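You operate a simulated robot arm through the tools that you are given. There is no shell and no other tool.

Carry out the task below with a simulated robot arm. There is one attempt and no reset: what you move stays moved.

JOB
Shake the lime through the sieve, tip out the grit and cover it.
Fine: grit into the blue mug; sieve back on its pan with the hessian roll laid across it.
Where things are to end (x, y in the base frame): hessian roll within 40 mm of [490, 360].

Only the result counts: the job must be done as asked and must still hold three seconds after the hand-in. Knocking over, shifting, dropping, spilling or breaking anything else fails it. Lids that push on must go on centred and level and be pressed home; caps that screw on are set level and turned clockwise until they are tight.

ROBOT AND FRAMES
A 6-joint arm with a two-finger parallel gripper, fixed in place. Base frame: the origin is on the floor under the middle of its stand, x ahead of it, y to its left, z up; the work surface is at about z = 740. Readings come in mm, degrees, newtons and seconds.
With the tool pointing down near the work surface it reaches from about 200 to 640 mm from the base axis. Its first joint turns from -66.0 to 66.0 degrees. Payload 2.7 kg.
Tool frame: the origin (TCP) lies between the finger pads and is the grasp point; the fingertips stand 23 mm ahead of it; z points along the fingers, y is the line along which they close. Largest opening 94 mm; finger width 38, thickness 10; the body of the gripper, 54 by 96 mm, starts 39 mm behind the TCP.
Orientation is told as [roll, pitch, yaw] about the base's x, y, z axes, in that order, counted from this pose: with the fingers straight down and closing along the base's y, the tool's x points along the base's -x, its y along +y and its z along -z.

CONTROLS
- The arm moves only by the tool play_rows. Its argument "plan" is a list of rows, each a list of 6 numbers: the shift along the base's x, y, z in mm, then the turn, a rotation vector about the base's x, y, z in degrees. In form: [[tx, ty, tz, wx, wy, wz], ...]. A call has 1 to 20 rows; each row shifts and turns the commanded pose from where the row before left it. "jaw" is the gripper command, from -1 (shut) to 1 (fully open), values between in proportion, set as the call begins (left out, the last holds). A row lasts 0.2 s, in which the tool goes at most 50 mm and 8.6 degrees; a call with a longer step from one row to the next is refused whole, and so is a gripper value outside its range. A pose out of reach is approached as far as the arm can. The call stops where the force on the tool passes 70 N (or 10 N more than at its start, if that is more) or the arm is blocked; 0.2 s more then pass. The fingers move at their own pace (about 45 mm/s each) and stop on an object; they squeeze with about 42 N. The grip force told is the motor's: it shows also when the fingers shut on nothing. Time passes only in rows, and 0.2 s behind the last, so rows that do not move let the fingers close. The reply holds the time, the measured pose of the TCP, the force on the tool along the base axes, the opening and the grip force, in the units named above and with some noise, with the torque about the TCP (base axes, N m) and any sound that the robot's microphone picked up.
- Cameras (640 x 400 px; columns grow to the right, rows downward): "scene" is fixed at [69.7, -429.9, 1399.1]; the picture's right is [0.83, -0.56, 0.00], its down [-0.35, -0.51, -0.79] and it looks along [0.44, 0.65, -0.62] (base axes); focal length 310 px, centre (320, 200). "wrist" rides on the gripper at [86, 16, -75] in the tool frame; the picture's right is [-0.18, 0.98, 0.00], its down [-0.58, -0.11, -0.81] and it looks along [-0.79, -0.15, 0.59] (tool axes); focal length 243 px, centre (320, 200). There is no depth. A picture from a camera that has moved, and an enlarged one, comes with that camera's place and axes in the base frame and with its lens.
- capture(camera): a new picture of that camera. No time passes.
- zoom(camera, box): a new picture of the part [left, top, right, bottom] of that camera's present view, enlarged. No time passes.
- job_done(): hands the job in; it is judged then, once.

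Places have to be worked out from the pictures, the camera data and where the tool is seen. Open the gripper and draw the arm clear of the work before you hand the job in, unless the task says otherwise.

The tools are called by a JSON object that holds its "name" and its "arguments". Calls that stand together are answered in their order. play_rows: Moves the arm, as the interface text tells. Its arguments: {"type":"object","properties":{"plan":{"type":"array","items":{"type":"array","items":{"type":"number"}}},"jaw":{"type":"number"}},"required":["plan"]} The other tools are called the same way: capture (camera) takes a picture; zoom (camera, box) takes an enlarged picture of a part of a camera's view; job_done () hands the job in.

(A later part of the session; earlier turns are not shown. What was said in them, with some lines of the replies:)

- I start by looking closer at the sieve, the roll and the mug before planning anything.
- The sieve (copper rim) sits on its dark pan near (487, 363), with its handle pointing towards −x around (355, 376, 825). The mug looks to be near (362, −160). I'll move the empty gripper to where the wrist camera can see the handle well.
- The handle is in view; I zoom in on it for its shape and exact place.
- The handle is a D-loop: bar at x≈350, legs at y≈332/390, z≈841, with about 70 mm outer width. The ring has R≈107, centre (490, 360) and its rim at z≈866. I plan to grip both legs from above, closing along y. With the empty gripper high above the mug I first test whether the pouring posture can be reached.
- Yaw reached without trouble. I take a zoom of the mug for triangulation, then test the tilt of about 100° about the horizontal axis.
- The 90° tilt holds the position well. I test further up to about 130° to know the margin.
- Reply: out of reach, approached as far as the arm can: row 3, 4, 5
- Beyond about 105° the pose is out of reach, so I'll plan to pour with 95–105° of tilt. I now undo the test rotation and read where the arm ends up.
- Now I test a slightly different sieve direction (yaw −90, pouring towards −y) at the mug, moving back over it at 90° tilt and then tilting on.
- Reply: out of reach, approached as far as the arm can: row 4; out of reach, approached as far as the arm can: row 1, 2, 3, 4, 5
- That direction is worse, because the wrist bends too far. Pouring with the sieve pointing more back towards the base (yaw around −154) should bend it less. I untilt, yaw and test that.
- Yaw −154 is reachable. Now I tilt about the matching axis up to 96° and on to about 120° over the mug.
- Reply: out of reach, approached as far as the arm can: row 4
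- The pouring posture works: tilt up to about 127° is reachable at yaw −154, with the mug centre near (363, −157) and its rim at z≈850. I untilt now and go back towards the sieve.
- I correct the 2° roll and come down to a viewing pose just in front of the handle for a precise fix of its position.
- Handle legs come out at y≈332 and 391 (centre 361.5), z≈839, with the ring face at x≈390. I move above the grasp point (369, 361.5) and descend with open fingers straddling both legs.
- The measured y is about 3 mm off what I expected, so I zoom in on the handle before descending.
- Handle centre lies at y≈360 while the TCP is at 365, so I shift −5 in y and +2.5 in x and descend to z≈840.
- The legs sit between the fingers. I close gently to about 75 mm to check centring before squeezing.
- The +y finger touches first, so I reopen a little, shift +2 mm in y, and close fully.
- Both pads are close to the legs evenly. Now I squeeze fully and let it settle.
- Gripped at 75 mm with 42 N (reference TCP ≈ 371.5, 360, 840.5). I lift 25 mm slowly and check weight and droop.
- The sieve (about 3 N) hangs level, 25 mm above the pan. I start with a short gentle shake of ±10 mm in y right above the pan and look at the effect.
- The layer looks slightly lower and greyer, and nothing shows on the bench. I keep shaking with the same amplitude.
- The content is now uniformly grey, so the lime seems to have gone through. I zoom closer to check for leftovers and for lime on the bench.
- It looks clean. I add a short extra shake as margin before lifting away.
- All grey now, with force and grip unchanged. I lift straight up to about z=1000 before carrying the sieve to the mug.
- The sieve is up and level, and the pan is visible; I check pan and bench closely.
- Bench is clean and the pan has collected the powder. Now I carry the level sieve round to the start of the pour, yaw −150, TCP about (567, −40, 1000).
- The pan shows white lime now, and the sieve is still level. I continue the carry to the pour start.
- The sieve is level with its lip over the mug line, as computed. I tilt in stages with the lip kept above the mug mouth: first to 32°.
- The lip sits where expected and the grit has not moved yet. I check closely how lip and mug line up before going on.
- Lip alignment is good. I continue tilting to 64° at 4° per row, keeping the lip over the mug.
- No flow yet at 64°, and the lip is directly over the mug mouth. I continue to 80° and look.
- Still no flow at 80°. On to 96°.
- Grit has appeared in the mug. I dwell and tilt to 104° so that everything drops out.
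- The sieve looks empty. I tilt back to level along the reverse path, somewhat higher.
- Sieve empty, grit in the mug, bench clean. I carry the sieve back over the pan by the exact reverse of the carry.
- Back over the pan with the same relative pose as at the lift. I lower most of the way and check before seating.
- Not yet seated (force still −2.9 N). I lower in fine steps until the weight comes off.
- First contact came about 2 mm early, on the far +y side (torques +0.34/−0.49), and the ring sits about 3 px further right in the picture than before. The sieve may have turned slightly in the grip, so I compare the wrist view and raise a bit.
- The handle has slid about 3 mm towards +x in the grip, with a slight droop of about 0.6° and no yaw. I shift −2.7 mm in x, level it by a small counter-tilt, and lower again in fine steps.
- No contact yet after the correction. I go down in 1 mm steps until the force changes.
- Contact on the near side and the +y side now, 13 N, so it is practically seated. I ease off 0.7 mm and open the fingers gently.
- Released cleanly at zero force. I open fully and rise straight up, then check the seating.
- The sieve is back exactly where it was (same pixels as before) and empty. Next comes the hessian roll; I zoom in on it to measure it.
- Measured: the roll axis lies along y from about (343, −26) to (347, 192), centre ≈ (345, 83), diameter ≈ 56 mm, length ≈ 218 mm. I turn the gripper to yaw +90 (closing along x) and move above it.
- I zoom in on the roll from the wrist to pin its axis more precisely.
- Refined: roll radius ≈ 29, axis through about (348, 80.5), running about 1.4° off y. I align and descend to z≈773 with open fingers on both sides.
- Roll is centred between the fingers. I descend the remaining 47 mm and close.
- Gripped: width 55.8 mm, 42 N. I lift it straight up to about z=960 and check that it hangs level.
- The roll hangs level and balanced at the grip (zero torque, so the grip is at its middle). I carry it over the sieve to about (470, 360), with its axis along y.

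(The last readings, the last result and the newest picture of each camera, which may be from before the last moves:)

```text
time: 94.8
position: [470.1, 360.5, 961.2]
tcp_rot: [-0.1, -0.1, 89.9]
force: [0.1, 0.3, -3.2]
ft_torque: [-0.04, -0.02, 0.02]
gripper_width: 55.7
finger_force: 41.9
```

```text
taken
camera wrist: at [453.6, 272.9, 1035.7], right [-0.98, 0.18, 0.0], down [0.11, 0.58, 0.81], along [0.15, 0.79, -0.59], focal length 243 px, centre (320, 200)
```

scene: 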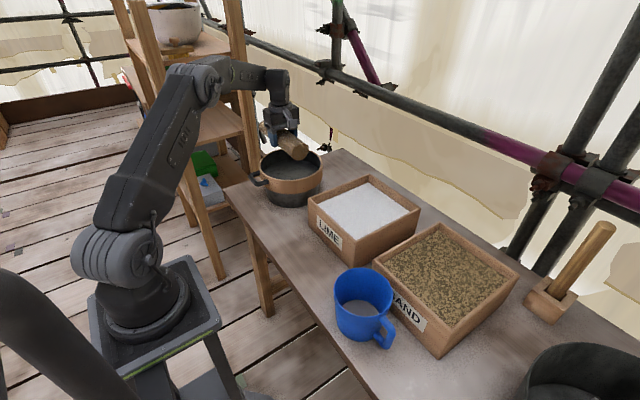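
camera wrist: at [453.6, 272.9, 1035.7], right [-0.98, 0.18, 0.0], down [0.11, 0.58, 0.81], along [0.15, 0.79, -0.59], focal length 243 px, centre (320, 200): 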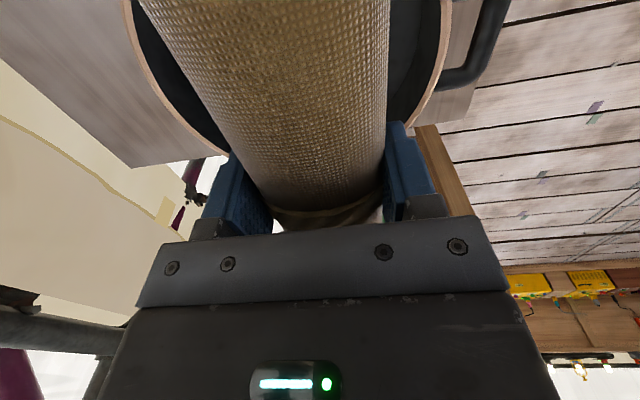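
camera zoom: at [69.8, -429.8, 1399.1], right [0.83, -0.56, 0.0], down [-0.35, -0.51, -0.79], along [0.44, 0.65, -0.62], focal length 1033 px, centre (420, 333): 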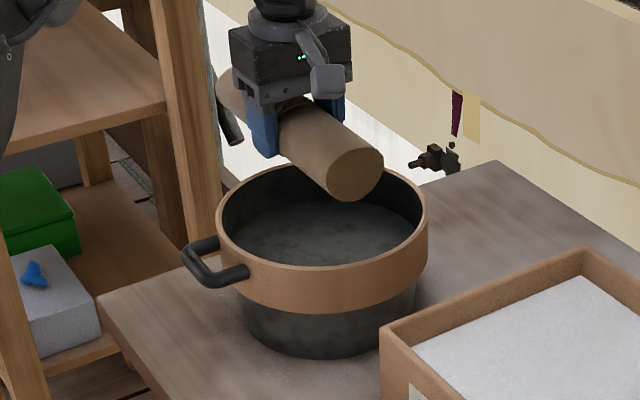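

The roll is above the sieve, along y, with its ends just over the rim on both sides. I lower it to a few mm above the rim first.

{"name": "play_rows", "arguments": {"plan": [[0, 0, -12, 0, 0, 0], [0, 0, -15, 0, 0, 0], [0, 0, -15, 0, 0, 0], [0, 0, -12, 0, 0, 0], [0, 0, 0, 0, 0, 0]]}}

{"name": "zoom", "arguments": {"camera": "scene", "box": [230, 120, 340, 205]}}

{"name": "capture", "arguments": {"camera": "wrist"}}

```text
time: 96.0
position: [469.4, 360.5, 907.7]
tcp_rot: [-0.1, -0.2, 89.8]
force: [1.0, 0.8, -4.3]
ft_torque: [-0.03, 0.02, 0.0]
gripper_width: 55.7
finger_force: 42.0
```

```text
4.71 times, centred on (285, 162) of scene
camera zoom: at [69.7, -429.8, 1399.1], right [0.83, -0.56, 0.0], down [-0.35, -0.51, -0.79], along [0.44, 0.65, -0.62], focal length 1458 px, centre (485, 376)
```

zoom: 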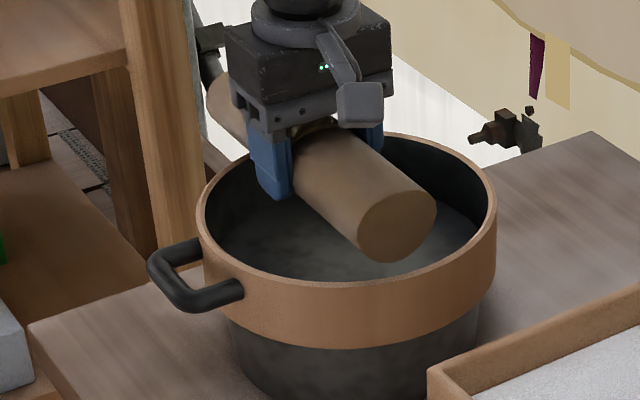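

```text
taken
camera wrist: at [453.9, 272.4, 982.2], right [-0.98, 0.19, 0.0], down [0.11, 0.58, 0.81], along [0.15, 0.79, -0.59], focal length 243 px, centre (320, 200)
```

wrist: 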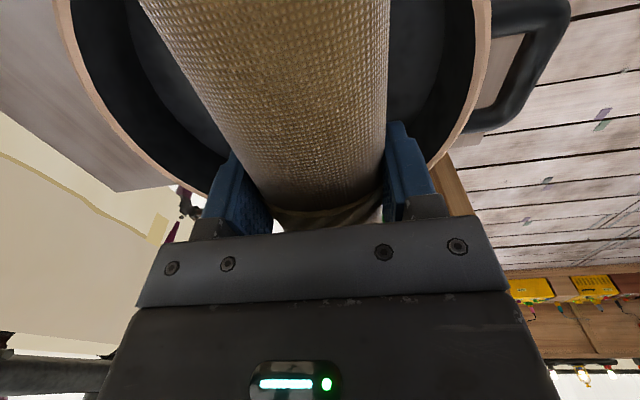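

Both ends overlap the rim as planned. I lower in small steps until contact.

{"name": "play_rows", "arguments": {"plan": [[0, 0, -4, 0, 0, 0], [0, 0, -3, 0, 0, 0], [0, 0, 0, 0, 0, 0]]}}

{"name": "play_rows", "arguments": {"plan": [[0, 0, -2, 0, 0, 0], [0, 0, 0, 0, 0, 0]]}}

```text
time: 96.8
position: [471.0, 360.3, 899.6]
tcp_rot: [-0.1, -0.1, 90.0]
force: [-0.3, 0.0, -3.3]
ft_torque: [-0.02, 0.02, 0.0]
gripper_width: 55.8
finger_force: 41.7
```

```text
time: 97.4
position: [469.5, 359.8, 898.5]
tcp_rot: [-0.1, -0.1, 90.0]
force: [0.2, -0.4, -2.2]
ft_torque: [-0.05, 0.0, -0.03]
gripper_width: 55.9
finger_force: 41.8
```

{"name": "play_rows", "arguments": {"plan": [[0, 0, -1.5, 0, 0, 0], [0, 0, 0, 0, 0, 0]]}}

{"name": "play_rows", "arguments": {"plan": [[0, 0, -1.5, 0, 0, 0], [0, 0, 0, 0, 0, 0]]}}

{"name": "zoom", "arguments": {"camera": "scene", "box": [230, 120, 340, 205]}}

```text
time: 98.0
position: [471.0, 358.6, 895.9]
tcp_rot: [-0.1, 0.0, 90.0]
force: [0.1, 0.0, -3.1]
ft_torque: [0.01, 0.01, 0.04]
gripper_width: 55.7
finger_force: 42.0
```

```text
time: 98.6
position: [471.6, 359.6, 895.6]
tcp_rot: [-0.1, 0.0, 89.9]
force: [0.0, 0.2, -3.8]
ft_torque: [0.03, -0.03, -0.02]
gripper_width: 55.6
finger_force: 42.0
```

```text
4.71 times, centred on (285, 162) of scene
camera zoom: at [69.7, -429.8, 1399.1], right [0.83, -0.56, 0.0], down [-0.35, -0.51, -0.79], along [0.44, 0.65, -0.62], focal length 1458 px, centre (485, 376)
```

zoom: 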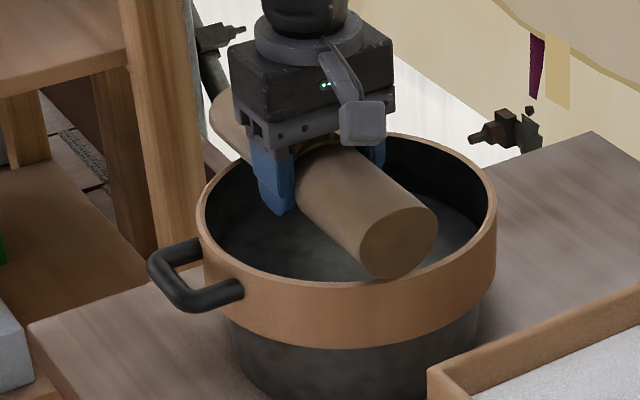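

The end is now right at the rim in the picture but carries no load yet. I continue in 1 mm steps.

{"name": "play_rows", "arguments": {"plan": [[0, 0, -1, 0, 0, 0], [0, 0, 0, 0, 0, 0]]}}

{"name": "play_rows", "arguments": {"plan": [[0, 0, -1, 0, 0, 0], [0, 0, 0, 0, 0, 0]]}}

{"name": "zoom", "arguments": {"camera": "scene", "box": [265, 150, 325, 195]}}

```text
time: 99.2
position: [470.2, 360.2, 893.0]
tcp_rot: [-0.1, 0.0, 89.9]
force: [0.1, 1.1, -2.3]
ft_torque: [0.0, -0.04, 0.0]
gripper_width: 55.8
finger_force: 42.1
```

```text
time: 99.8
position: [470.3, 359.7, 893.3]
tcp_rot: [-0.1, -0.2, 89.9]
force: [0.2, -0.5, -2.5]
ft_torque: [0.0, 0.02, -0.01]
gripper_width: 56.0
finger_force: 41.4
```

```text
8.89 times, centred on (295, 172) of scene
camera zoom: at [69.7, -429.8, 1399.1], right [0.83, -0.56, 0.0], down [-0.35, -0.51, -0.79], along [0.44, 0.65, -0.62], focal length 2754 px, centre (542, 444)
```

zoom: 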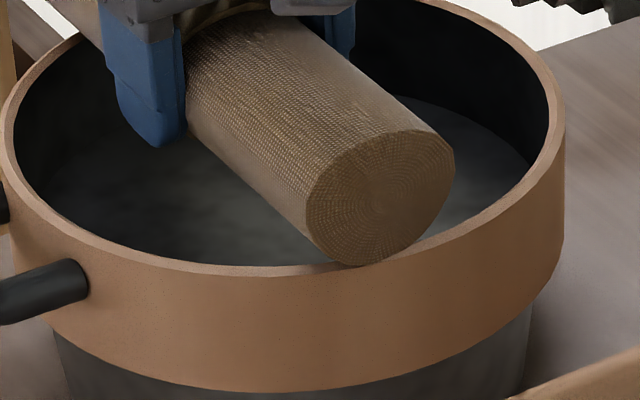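

It is very near contact. I zoom in hard on the near end to see how far it overlaps the rim.

{"name": "zoom", "arguments": {"camera": "scene", "box": [285, 160, 317, 180]}}

{"name": "zoom", "arguments": {"camera": "scene", "box": [255, 130, 303, 170]}}

```text
16.00 times, centred on (301, 170) of scene
camera zoom: at [69.7, -429.8, 1399.1], right [0.83, -0.56, 0.0], down [-0.35, -0.51, -0.79], along [0.44, 0.65, -0.62], focal length 4958 px, centre (624, 680)
```

zoom: 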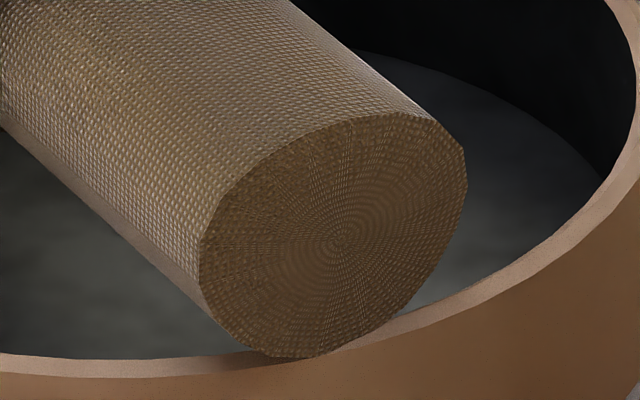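

```text
10.00 times, centred on (279, 150) of scene
camera zoom: at [69.7, -429.8, 1399.1], right [0.83, -0.56, 0.0], down [-0.35, -0.51, -0.79], along [0.44, 0.65, -0.62], focal length 3099 px, centre (730, 700)
```

zoom: 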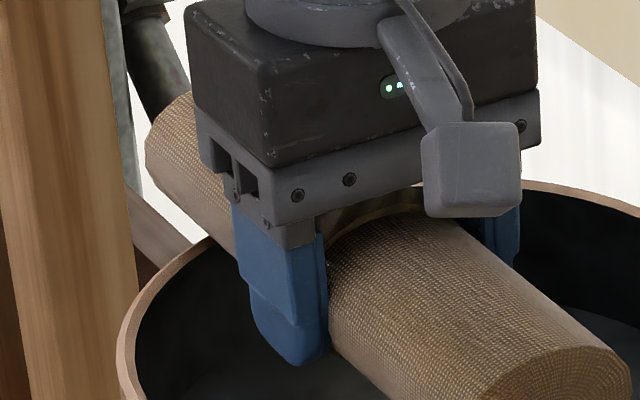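

The near end just covers the whole rim thickness and the far end overhangs more. I shift 2.5 mm towards −y to balance that, then continue down in 1 mm steps.

{"name": "play_rows", "arguments": {"plan": [[0, -2.5, 0.5, 0, 0, 0], [0, 0, -1, 0, 0, 0], [0, 0, 0, 0, 0, 0]]}}

{"name": "play_rows", "arguments": {"plan": [[0, 0, -1, 0, 0, 0], [0, 0, 0, 0, 0, 0]]}}

{"name": "play_rows", "arguments": {"plan": [[0, 0, -1, 0, 0, 0], [0, 0, 0, 0, 0, 0]]}}

```text
time: 100.6
position: [470.1, 357.7, 891.5]
tcp_rot: [-0.1, -0.1, 89.9]
force: [-0.1, -0.2, -2.5]
ft_torque: [-0.02, 0.01, 0.01]
gripper_width: 55.7
finger_force: 42.0
```

```text
time: 101.2
position: [470.1, 357.7, 892.1]
tcp_rot: [-0.2, -0.2, 90.0]
force: [-1.8, -3.3, 3.3]
ft_torque: [0.04, 0.28, 0.07]
gripper_width: 55.9
finger_force: 41.6
```

```text
time: 101.8
position: [470.5, 357.3, 891.6]
tcp_rot: [-0.2, -0.2, 90.0]
force: [-6.3, 0.9, 16.1]
ft_torque: [-1.12, 0.75, -0.33]
gripper_width: 55.7
finger_force: 42.1
```

Contact with 16 N. I ease up 0.8 mm and open the fingers slightly, keeping them as guards, to see that the roll stays.

{"name": "play_rows", "arguments": {"plan": [[0, 0, 0.8, 0, 0, 0], [0, 0, 0, 0, 0, 0]]}}

{"name": "play_rows", "arguments": {"plan": [[0, 0, 0, 0, 0, 0], [0, 0, 0, 0, 0, 0], [0, 0, 0, 0, 0, 0], [0, 0, 0, 0, 0, 0]], "jaw": 0.32}}

{"name": "zoom", "arguments": {"camera": "scene", "box": [230, 120, 340, 205]}}

{"name": "capture", "arguments": {"camera": "wrist"}}

```text
time: 102.4
position: [470.2, 356.8, 891.9]
tcp_rot: [-0.2, -0.1, 90.1]
force: [-5.2, -2.6, 15.0]
ft_torque: [-0.07, 0.67, 0.06]
gripper_width: 56.0
finger_force: 41.9
```

```text
time: 103.4
position: [471.8, 358.1, 890.9]
tcp_rot: [-0.1, -0.1, 89.9]
force: [-0.8, 0.0, 0.1]
ft_torque: [-0.01, -0.01, -0.01]
gripper_width: 62.0
finger_force: 0.1
```

```text
4.71 times, centred on (285, 162) of scene
camera zoom: at [69.7, -429.9, 1399.1], right [0.83, -0.56, 0.0], down [-0.35, -0.51, -0.79], along [0.44, 0.65, -0.62], focal length 1458 px, centre (485, 376)
```

zoom: 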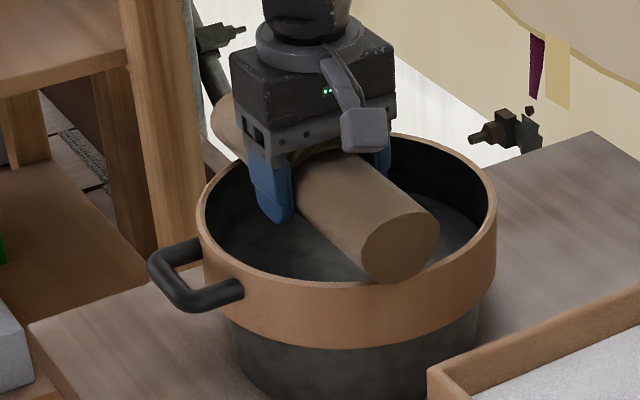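

```text
taken
camera wrist: at [454.2, 269.9, 966.4], right [-0.98, 0.19, 0.0], down [0.11, 0.58, 0.81], along [0.15, 0.79, -0.59], focal length 243 px, centre (320, 200)
```

wrist: 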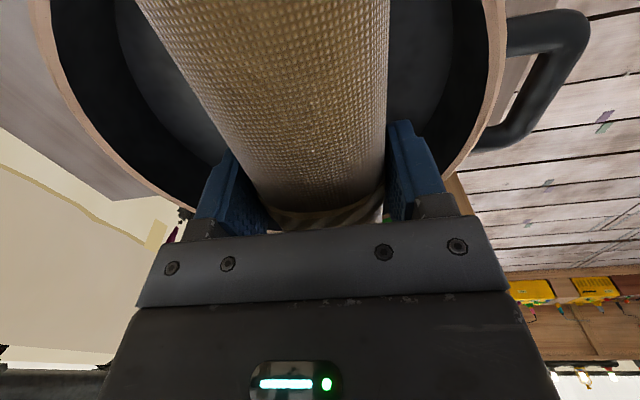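

The roll rests on the rim with no force on the tool. I wait a bit, open fully and check for rolling.

{"name": "play_rows", "arguments": {"plan": [[0, 0, 0, 0, 0, 0], [0, 0, 0, 0, 0, 0], [0, 0, 0, 0, 0, 0], [0, 0, 0, 0, 0, 0]], "jaw": 0.7}}

{"name": "zoom", "arguments": {"camera": "scene", "box": [230, 120, 340, 205]}}

{"name": "zoom", "arguments": {"camera": "wrist", "box": [140, 0, 520, 237]}}

```text
time: 104.4
position: [471.3, 358.4, 891.3]
tcp_rot: [-0.1, -0.2, 89.9]
force: [0.3, 0.2, -1.2]
ft_torque: [-0.01, 0.0, -0.04]
gripper_width: 80.0
finger_force: 0.1
```

```text
4.71 times, centred on (285, 162) of scene
camera zoom: at [69.7, -429.9, 1399.1], right [0.83, -0.56, 0.0], down [-0.35, -0.51, -0.79], along [0.44, 0.65, -0.62], focal length 1458 px, centre (485, 376)
```

zoom: 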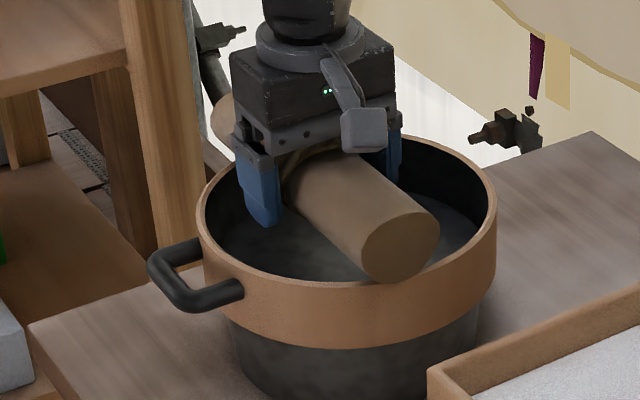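

```text
1.68 times, centred on (330, 118) of wrist
camera zoom: at [454.2, 269.9, 966.4], right [-0.98, 0.19, 0.0], down [0.11, 0.58, 0.81], along [0.15, 0.79, -0.59], focal length 409 px, centre (303, 337)
```

zoom: 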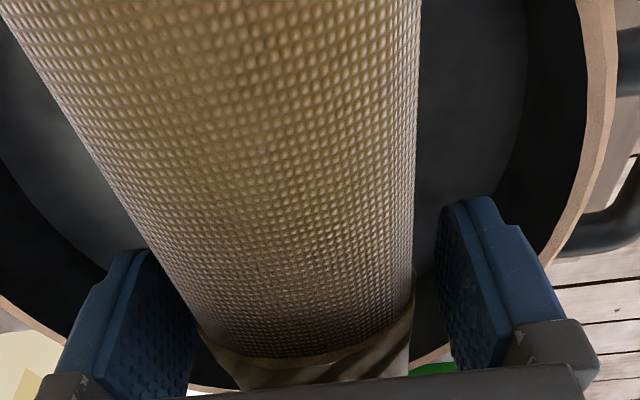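

The roll does not move. I open fully and rise straight up out of the sieve, then draw the arm clear.

{"name": "play_rows", "arguments": {"plan": [[0, 0, 0, 0, 0, 0], [0, 0, 0, 0, 0, 0], [0, 0, 6, 0, 0, 0], [0, 0, 12, 0, 0, 0], [0, 0, 20, 0, 0, 0], [0, 0, 30, 0, 0, 0], [0, 0, 40, 0, 0, 0], [0, 0, 40, 0, 0, 0], [-20, -20, 30, 0, 0, 0], [-30, -30, 0, 0, 0, 0], [-30, -30, 0, 0, 0, 0], [-30, -30, 0, 0, 0, 0], [0, 0, 0, 0, 0, 0]], "jaw": 1}}

{"name": "capture", "arguments": {"camera": "scene"}}

{"name": "zoom", "arguments": {"camera": "scene", "box": [230, 120, 340, 205]}}

{"name": "capture", "arguments": {"camera": "wrist"}}

```text
time: 107.2
position: [360.5, 247.6, 1068.7]
tcp_rot: [-0.2, -0.3, 90.0]
force: [0.1, 0.0, -0.2]
ft_torque: [0.0, 0.0, 0.0]
gripper_width: 93.8
finger_force: 0.1
```

```text
taken
```

scene: 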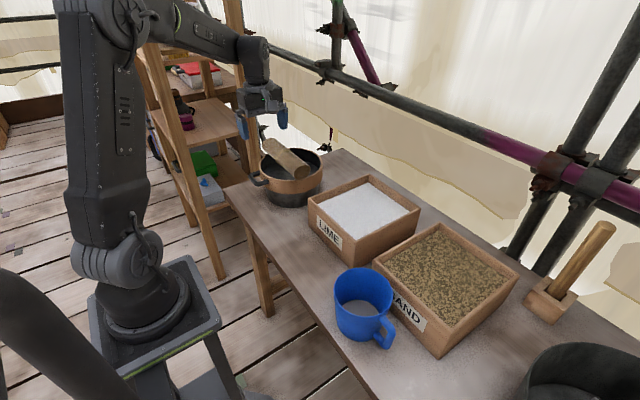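

```text
4.71 times, centred on (285, 162) of scene
camera zoom: at [69.7, -429.9, 1399.1], right [0.83, -0.56, 0.0], down [-0.35, -0.51, -0.79], along [0.44, 0.65, -0.62], focal length 1458 px, centre (485, 376)
```

zoom: 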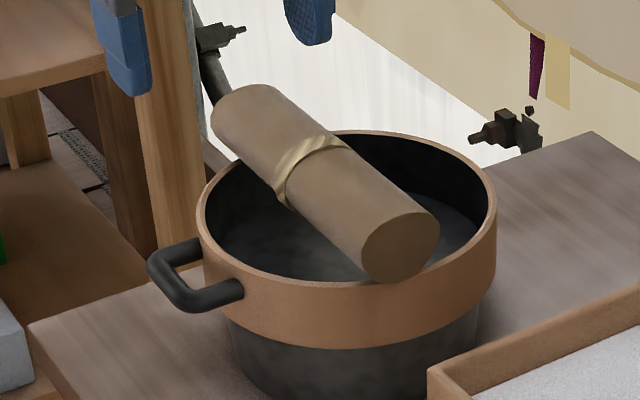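

```text
taken
camera wrist: at [344.9, 160.6, 1144.0], right [-0.98, 0.18, 0.0], down [0.11, 0.58, 0.81], along [0.15, 0.79, -0.59], focal length 243 px, centre (320, 200)
```

wrist: 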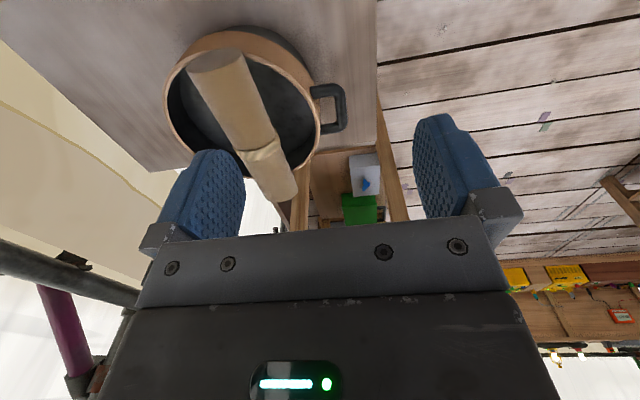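

The roll rests across the rim. I check how well the near end is supported and where the roll's middle lies.

{"name": "zoom", "arguments": {"camera": "wrist", "box": [150, 15, 360, 210]}}

{"name": "zoom", "arguments": {"camera": "scene", "box": [285, 160, 317, 180]}}

{"name": "zoom", "arguments": {"camera": "scene", "box": [255, 130, 303, 170]}}

```text
2.05 times, centred on (255, 112) of wrist
camera zoom: at [344.9, 160.6, 1144.0], right [-0.98, 0.18, 0.0], down [0.11, 0.58, 0.81], along [0.15, 0.79, -0.59], focal length 498 px, centre (453, 380)
```

zoom: 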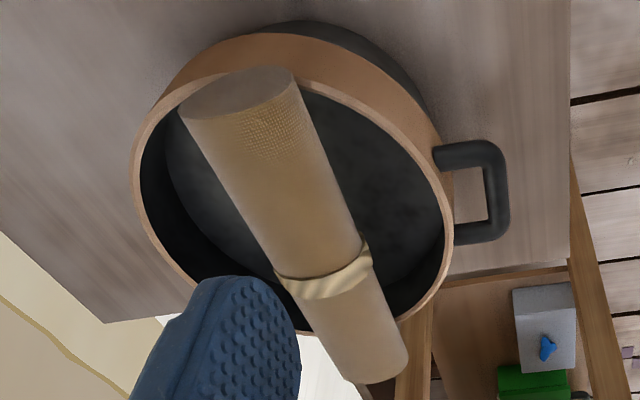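

```text
16.00 times, centred on (301, 170) of scene
camera zoom: at [69.7, -429.9, 1399.1], right [0.83, -0.56, 0.0], down [-0.35, -0.51, -0.79], along [0.44, 0.65, -0.62], focal length 4958 px, centre (624, 680)
```

zoom: 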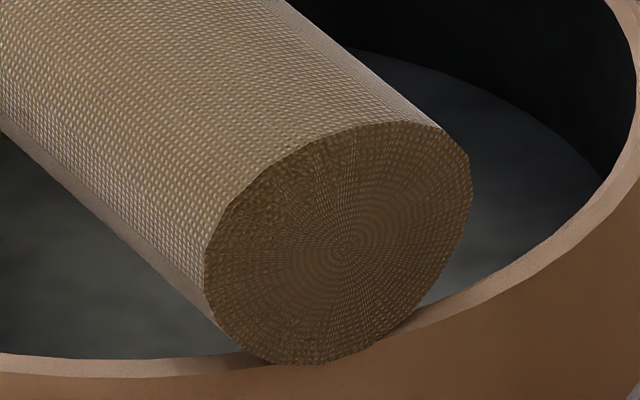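

```text
10.00 times, centred on (279, 150) of scene
camera zoom: at [69.7, -429.9, 1399.1], right [0.83, -0.56, 0.0], down [-0.35, -0.51, -0.79], along [0.44, 0.65, -0.62], focal length 3099 px, centre (730, 700)
```

zoom: 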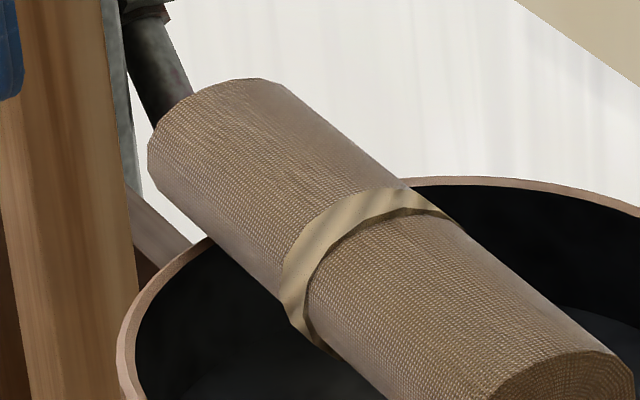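

Both ends rest on the rim with the middle at about (471, 358), 19 mm from target, and nothing has moved. I draw the arm up to its starting area and wait, to see that all stays at rest.

{"name": "play_rows", "arguments": {"plan": [[0, -10, 20, 0, 0, 0], [0, -10, 20, 0, 0, 0], [0, -10, 20, 0, 0, 0], [0, 0, 0, 0, 0, 0], [0, 0, 0, 0, 0, 0], [0, 0, 0, 0, 0, 0], [0, 0, 0, 0, 0, 0], [0, 0, 0, 0, 0, 0], [0, 0, 0, 0, 0, 0], [0, 0, 0, 0, 0, 0], [0, 0, 0, 0, 0, 0], [0, 0, 0, 0, 0, 0], [0, 0, 0, 0, 0, 0], [0, 0, 0, 0, 0, 0], [0, 0, 0, 0, 0, 0], [0, 0, 0, 0, 0, 0]], "jaw": 1}}

{"name": "zoom", "arguments": {"camera": "scene", "box": [230, 120, 340, 205]}}

{"name": "zoom", "arguments": {"camera": "scene", "box": [300, 160, 460, 360]}}

```text
time: 110.6
position: [361.3, 216.9, 1127.0]
tcp_rot: [-0.2, -0.1, 89.9]
force: [0.2, 0.4, 0.3]
ft_torque: [0.0, 0.02, 0.03]
gripper_width: 94.3
finger_force: 0.0
```

```text
4.71 times, centred on (285, 162) of scene
camera zoom: at [69.7, -429.9, 1399.1], right [0.83, -0.56, 0.0], down [-0.35, -0.51, -0.79], along [0.44, 0.65, -0.62], focal length 1458 px, centre (485, 376)
```

zoom: 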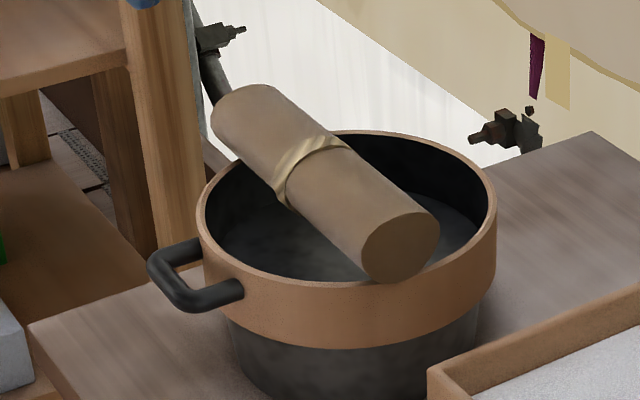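

```text
2.00 times, centred on (380, 260) of scene
camera zoom: at [69.7, -429.9, 1399.1], right [0.83, -0.56, 0.0], down [-0.35, -0.51, -0.79], along [0.44, 0.65, -0.62], focal length 620 px, centre (200, 80)
```

zoom: 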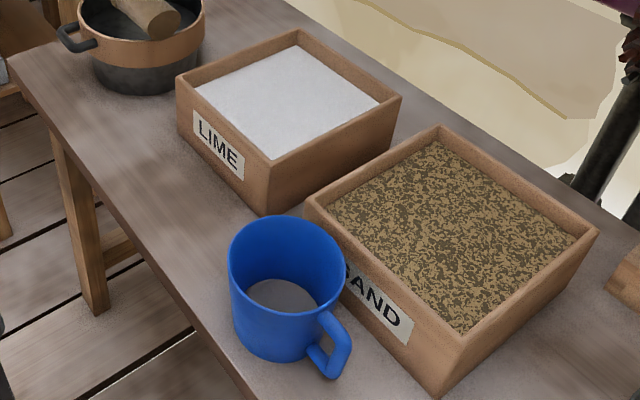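

Everything is at rest. The lime is in the pan, the grit is in the blue mug, the sieve is level on its pan, and the roll lies across it unchanged after more than 3 s. The gripper is open and clear, so I hand in the job.

{"name": "job_done", "arguments": {}}

```text
The job is handed in.
```

I finished the job and handed it in; the verdict hasn't come back.

- **Lime:** shaken through the sieve into the pan, with no white left in the sieve.
- **Grit:** tipped into the blue mug. The sieve came back empty, and I saw no spill on the bench.
- **Sieve:** back level on its pan, in the same place in the pictures as at the start. It had slipped about 3 mm in the grip, so I corrected for that before setting it down.
- **Hessian roll:** laid across the sieve with both ends on the rim. Its middle is at about [471, 358], roughly 19 mm from the target. The far end overhangs the rim more than the near end does.

The roll, sieve and mug stayed put for about three seconds before hand-in, with the gripper open and the arm clear of the work.
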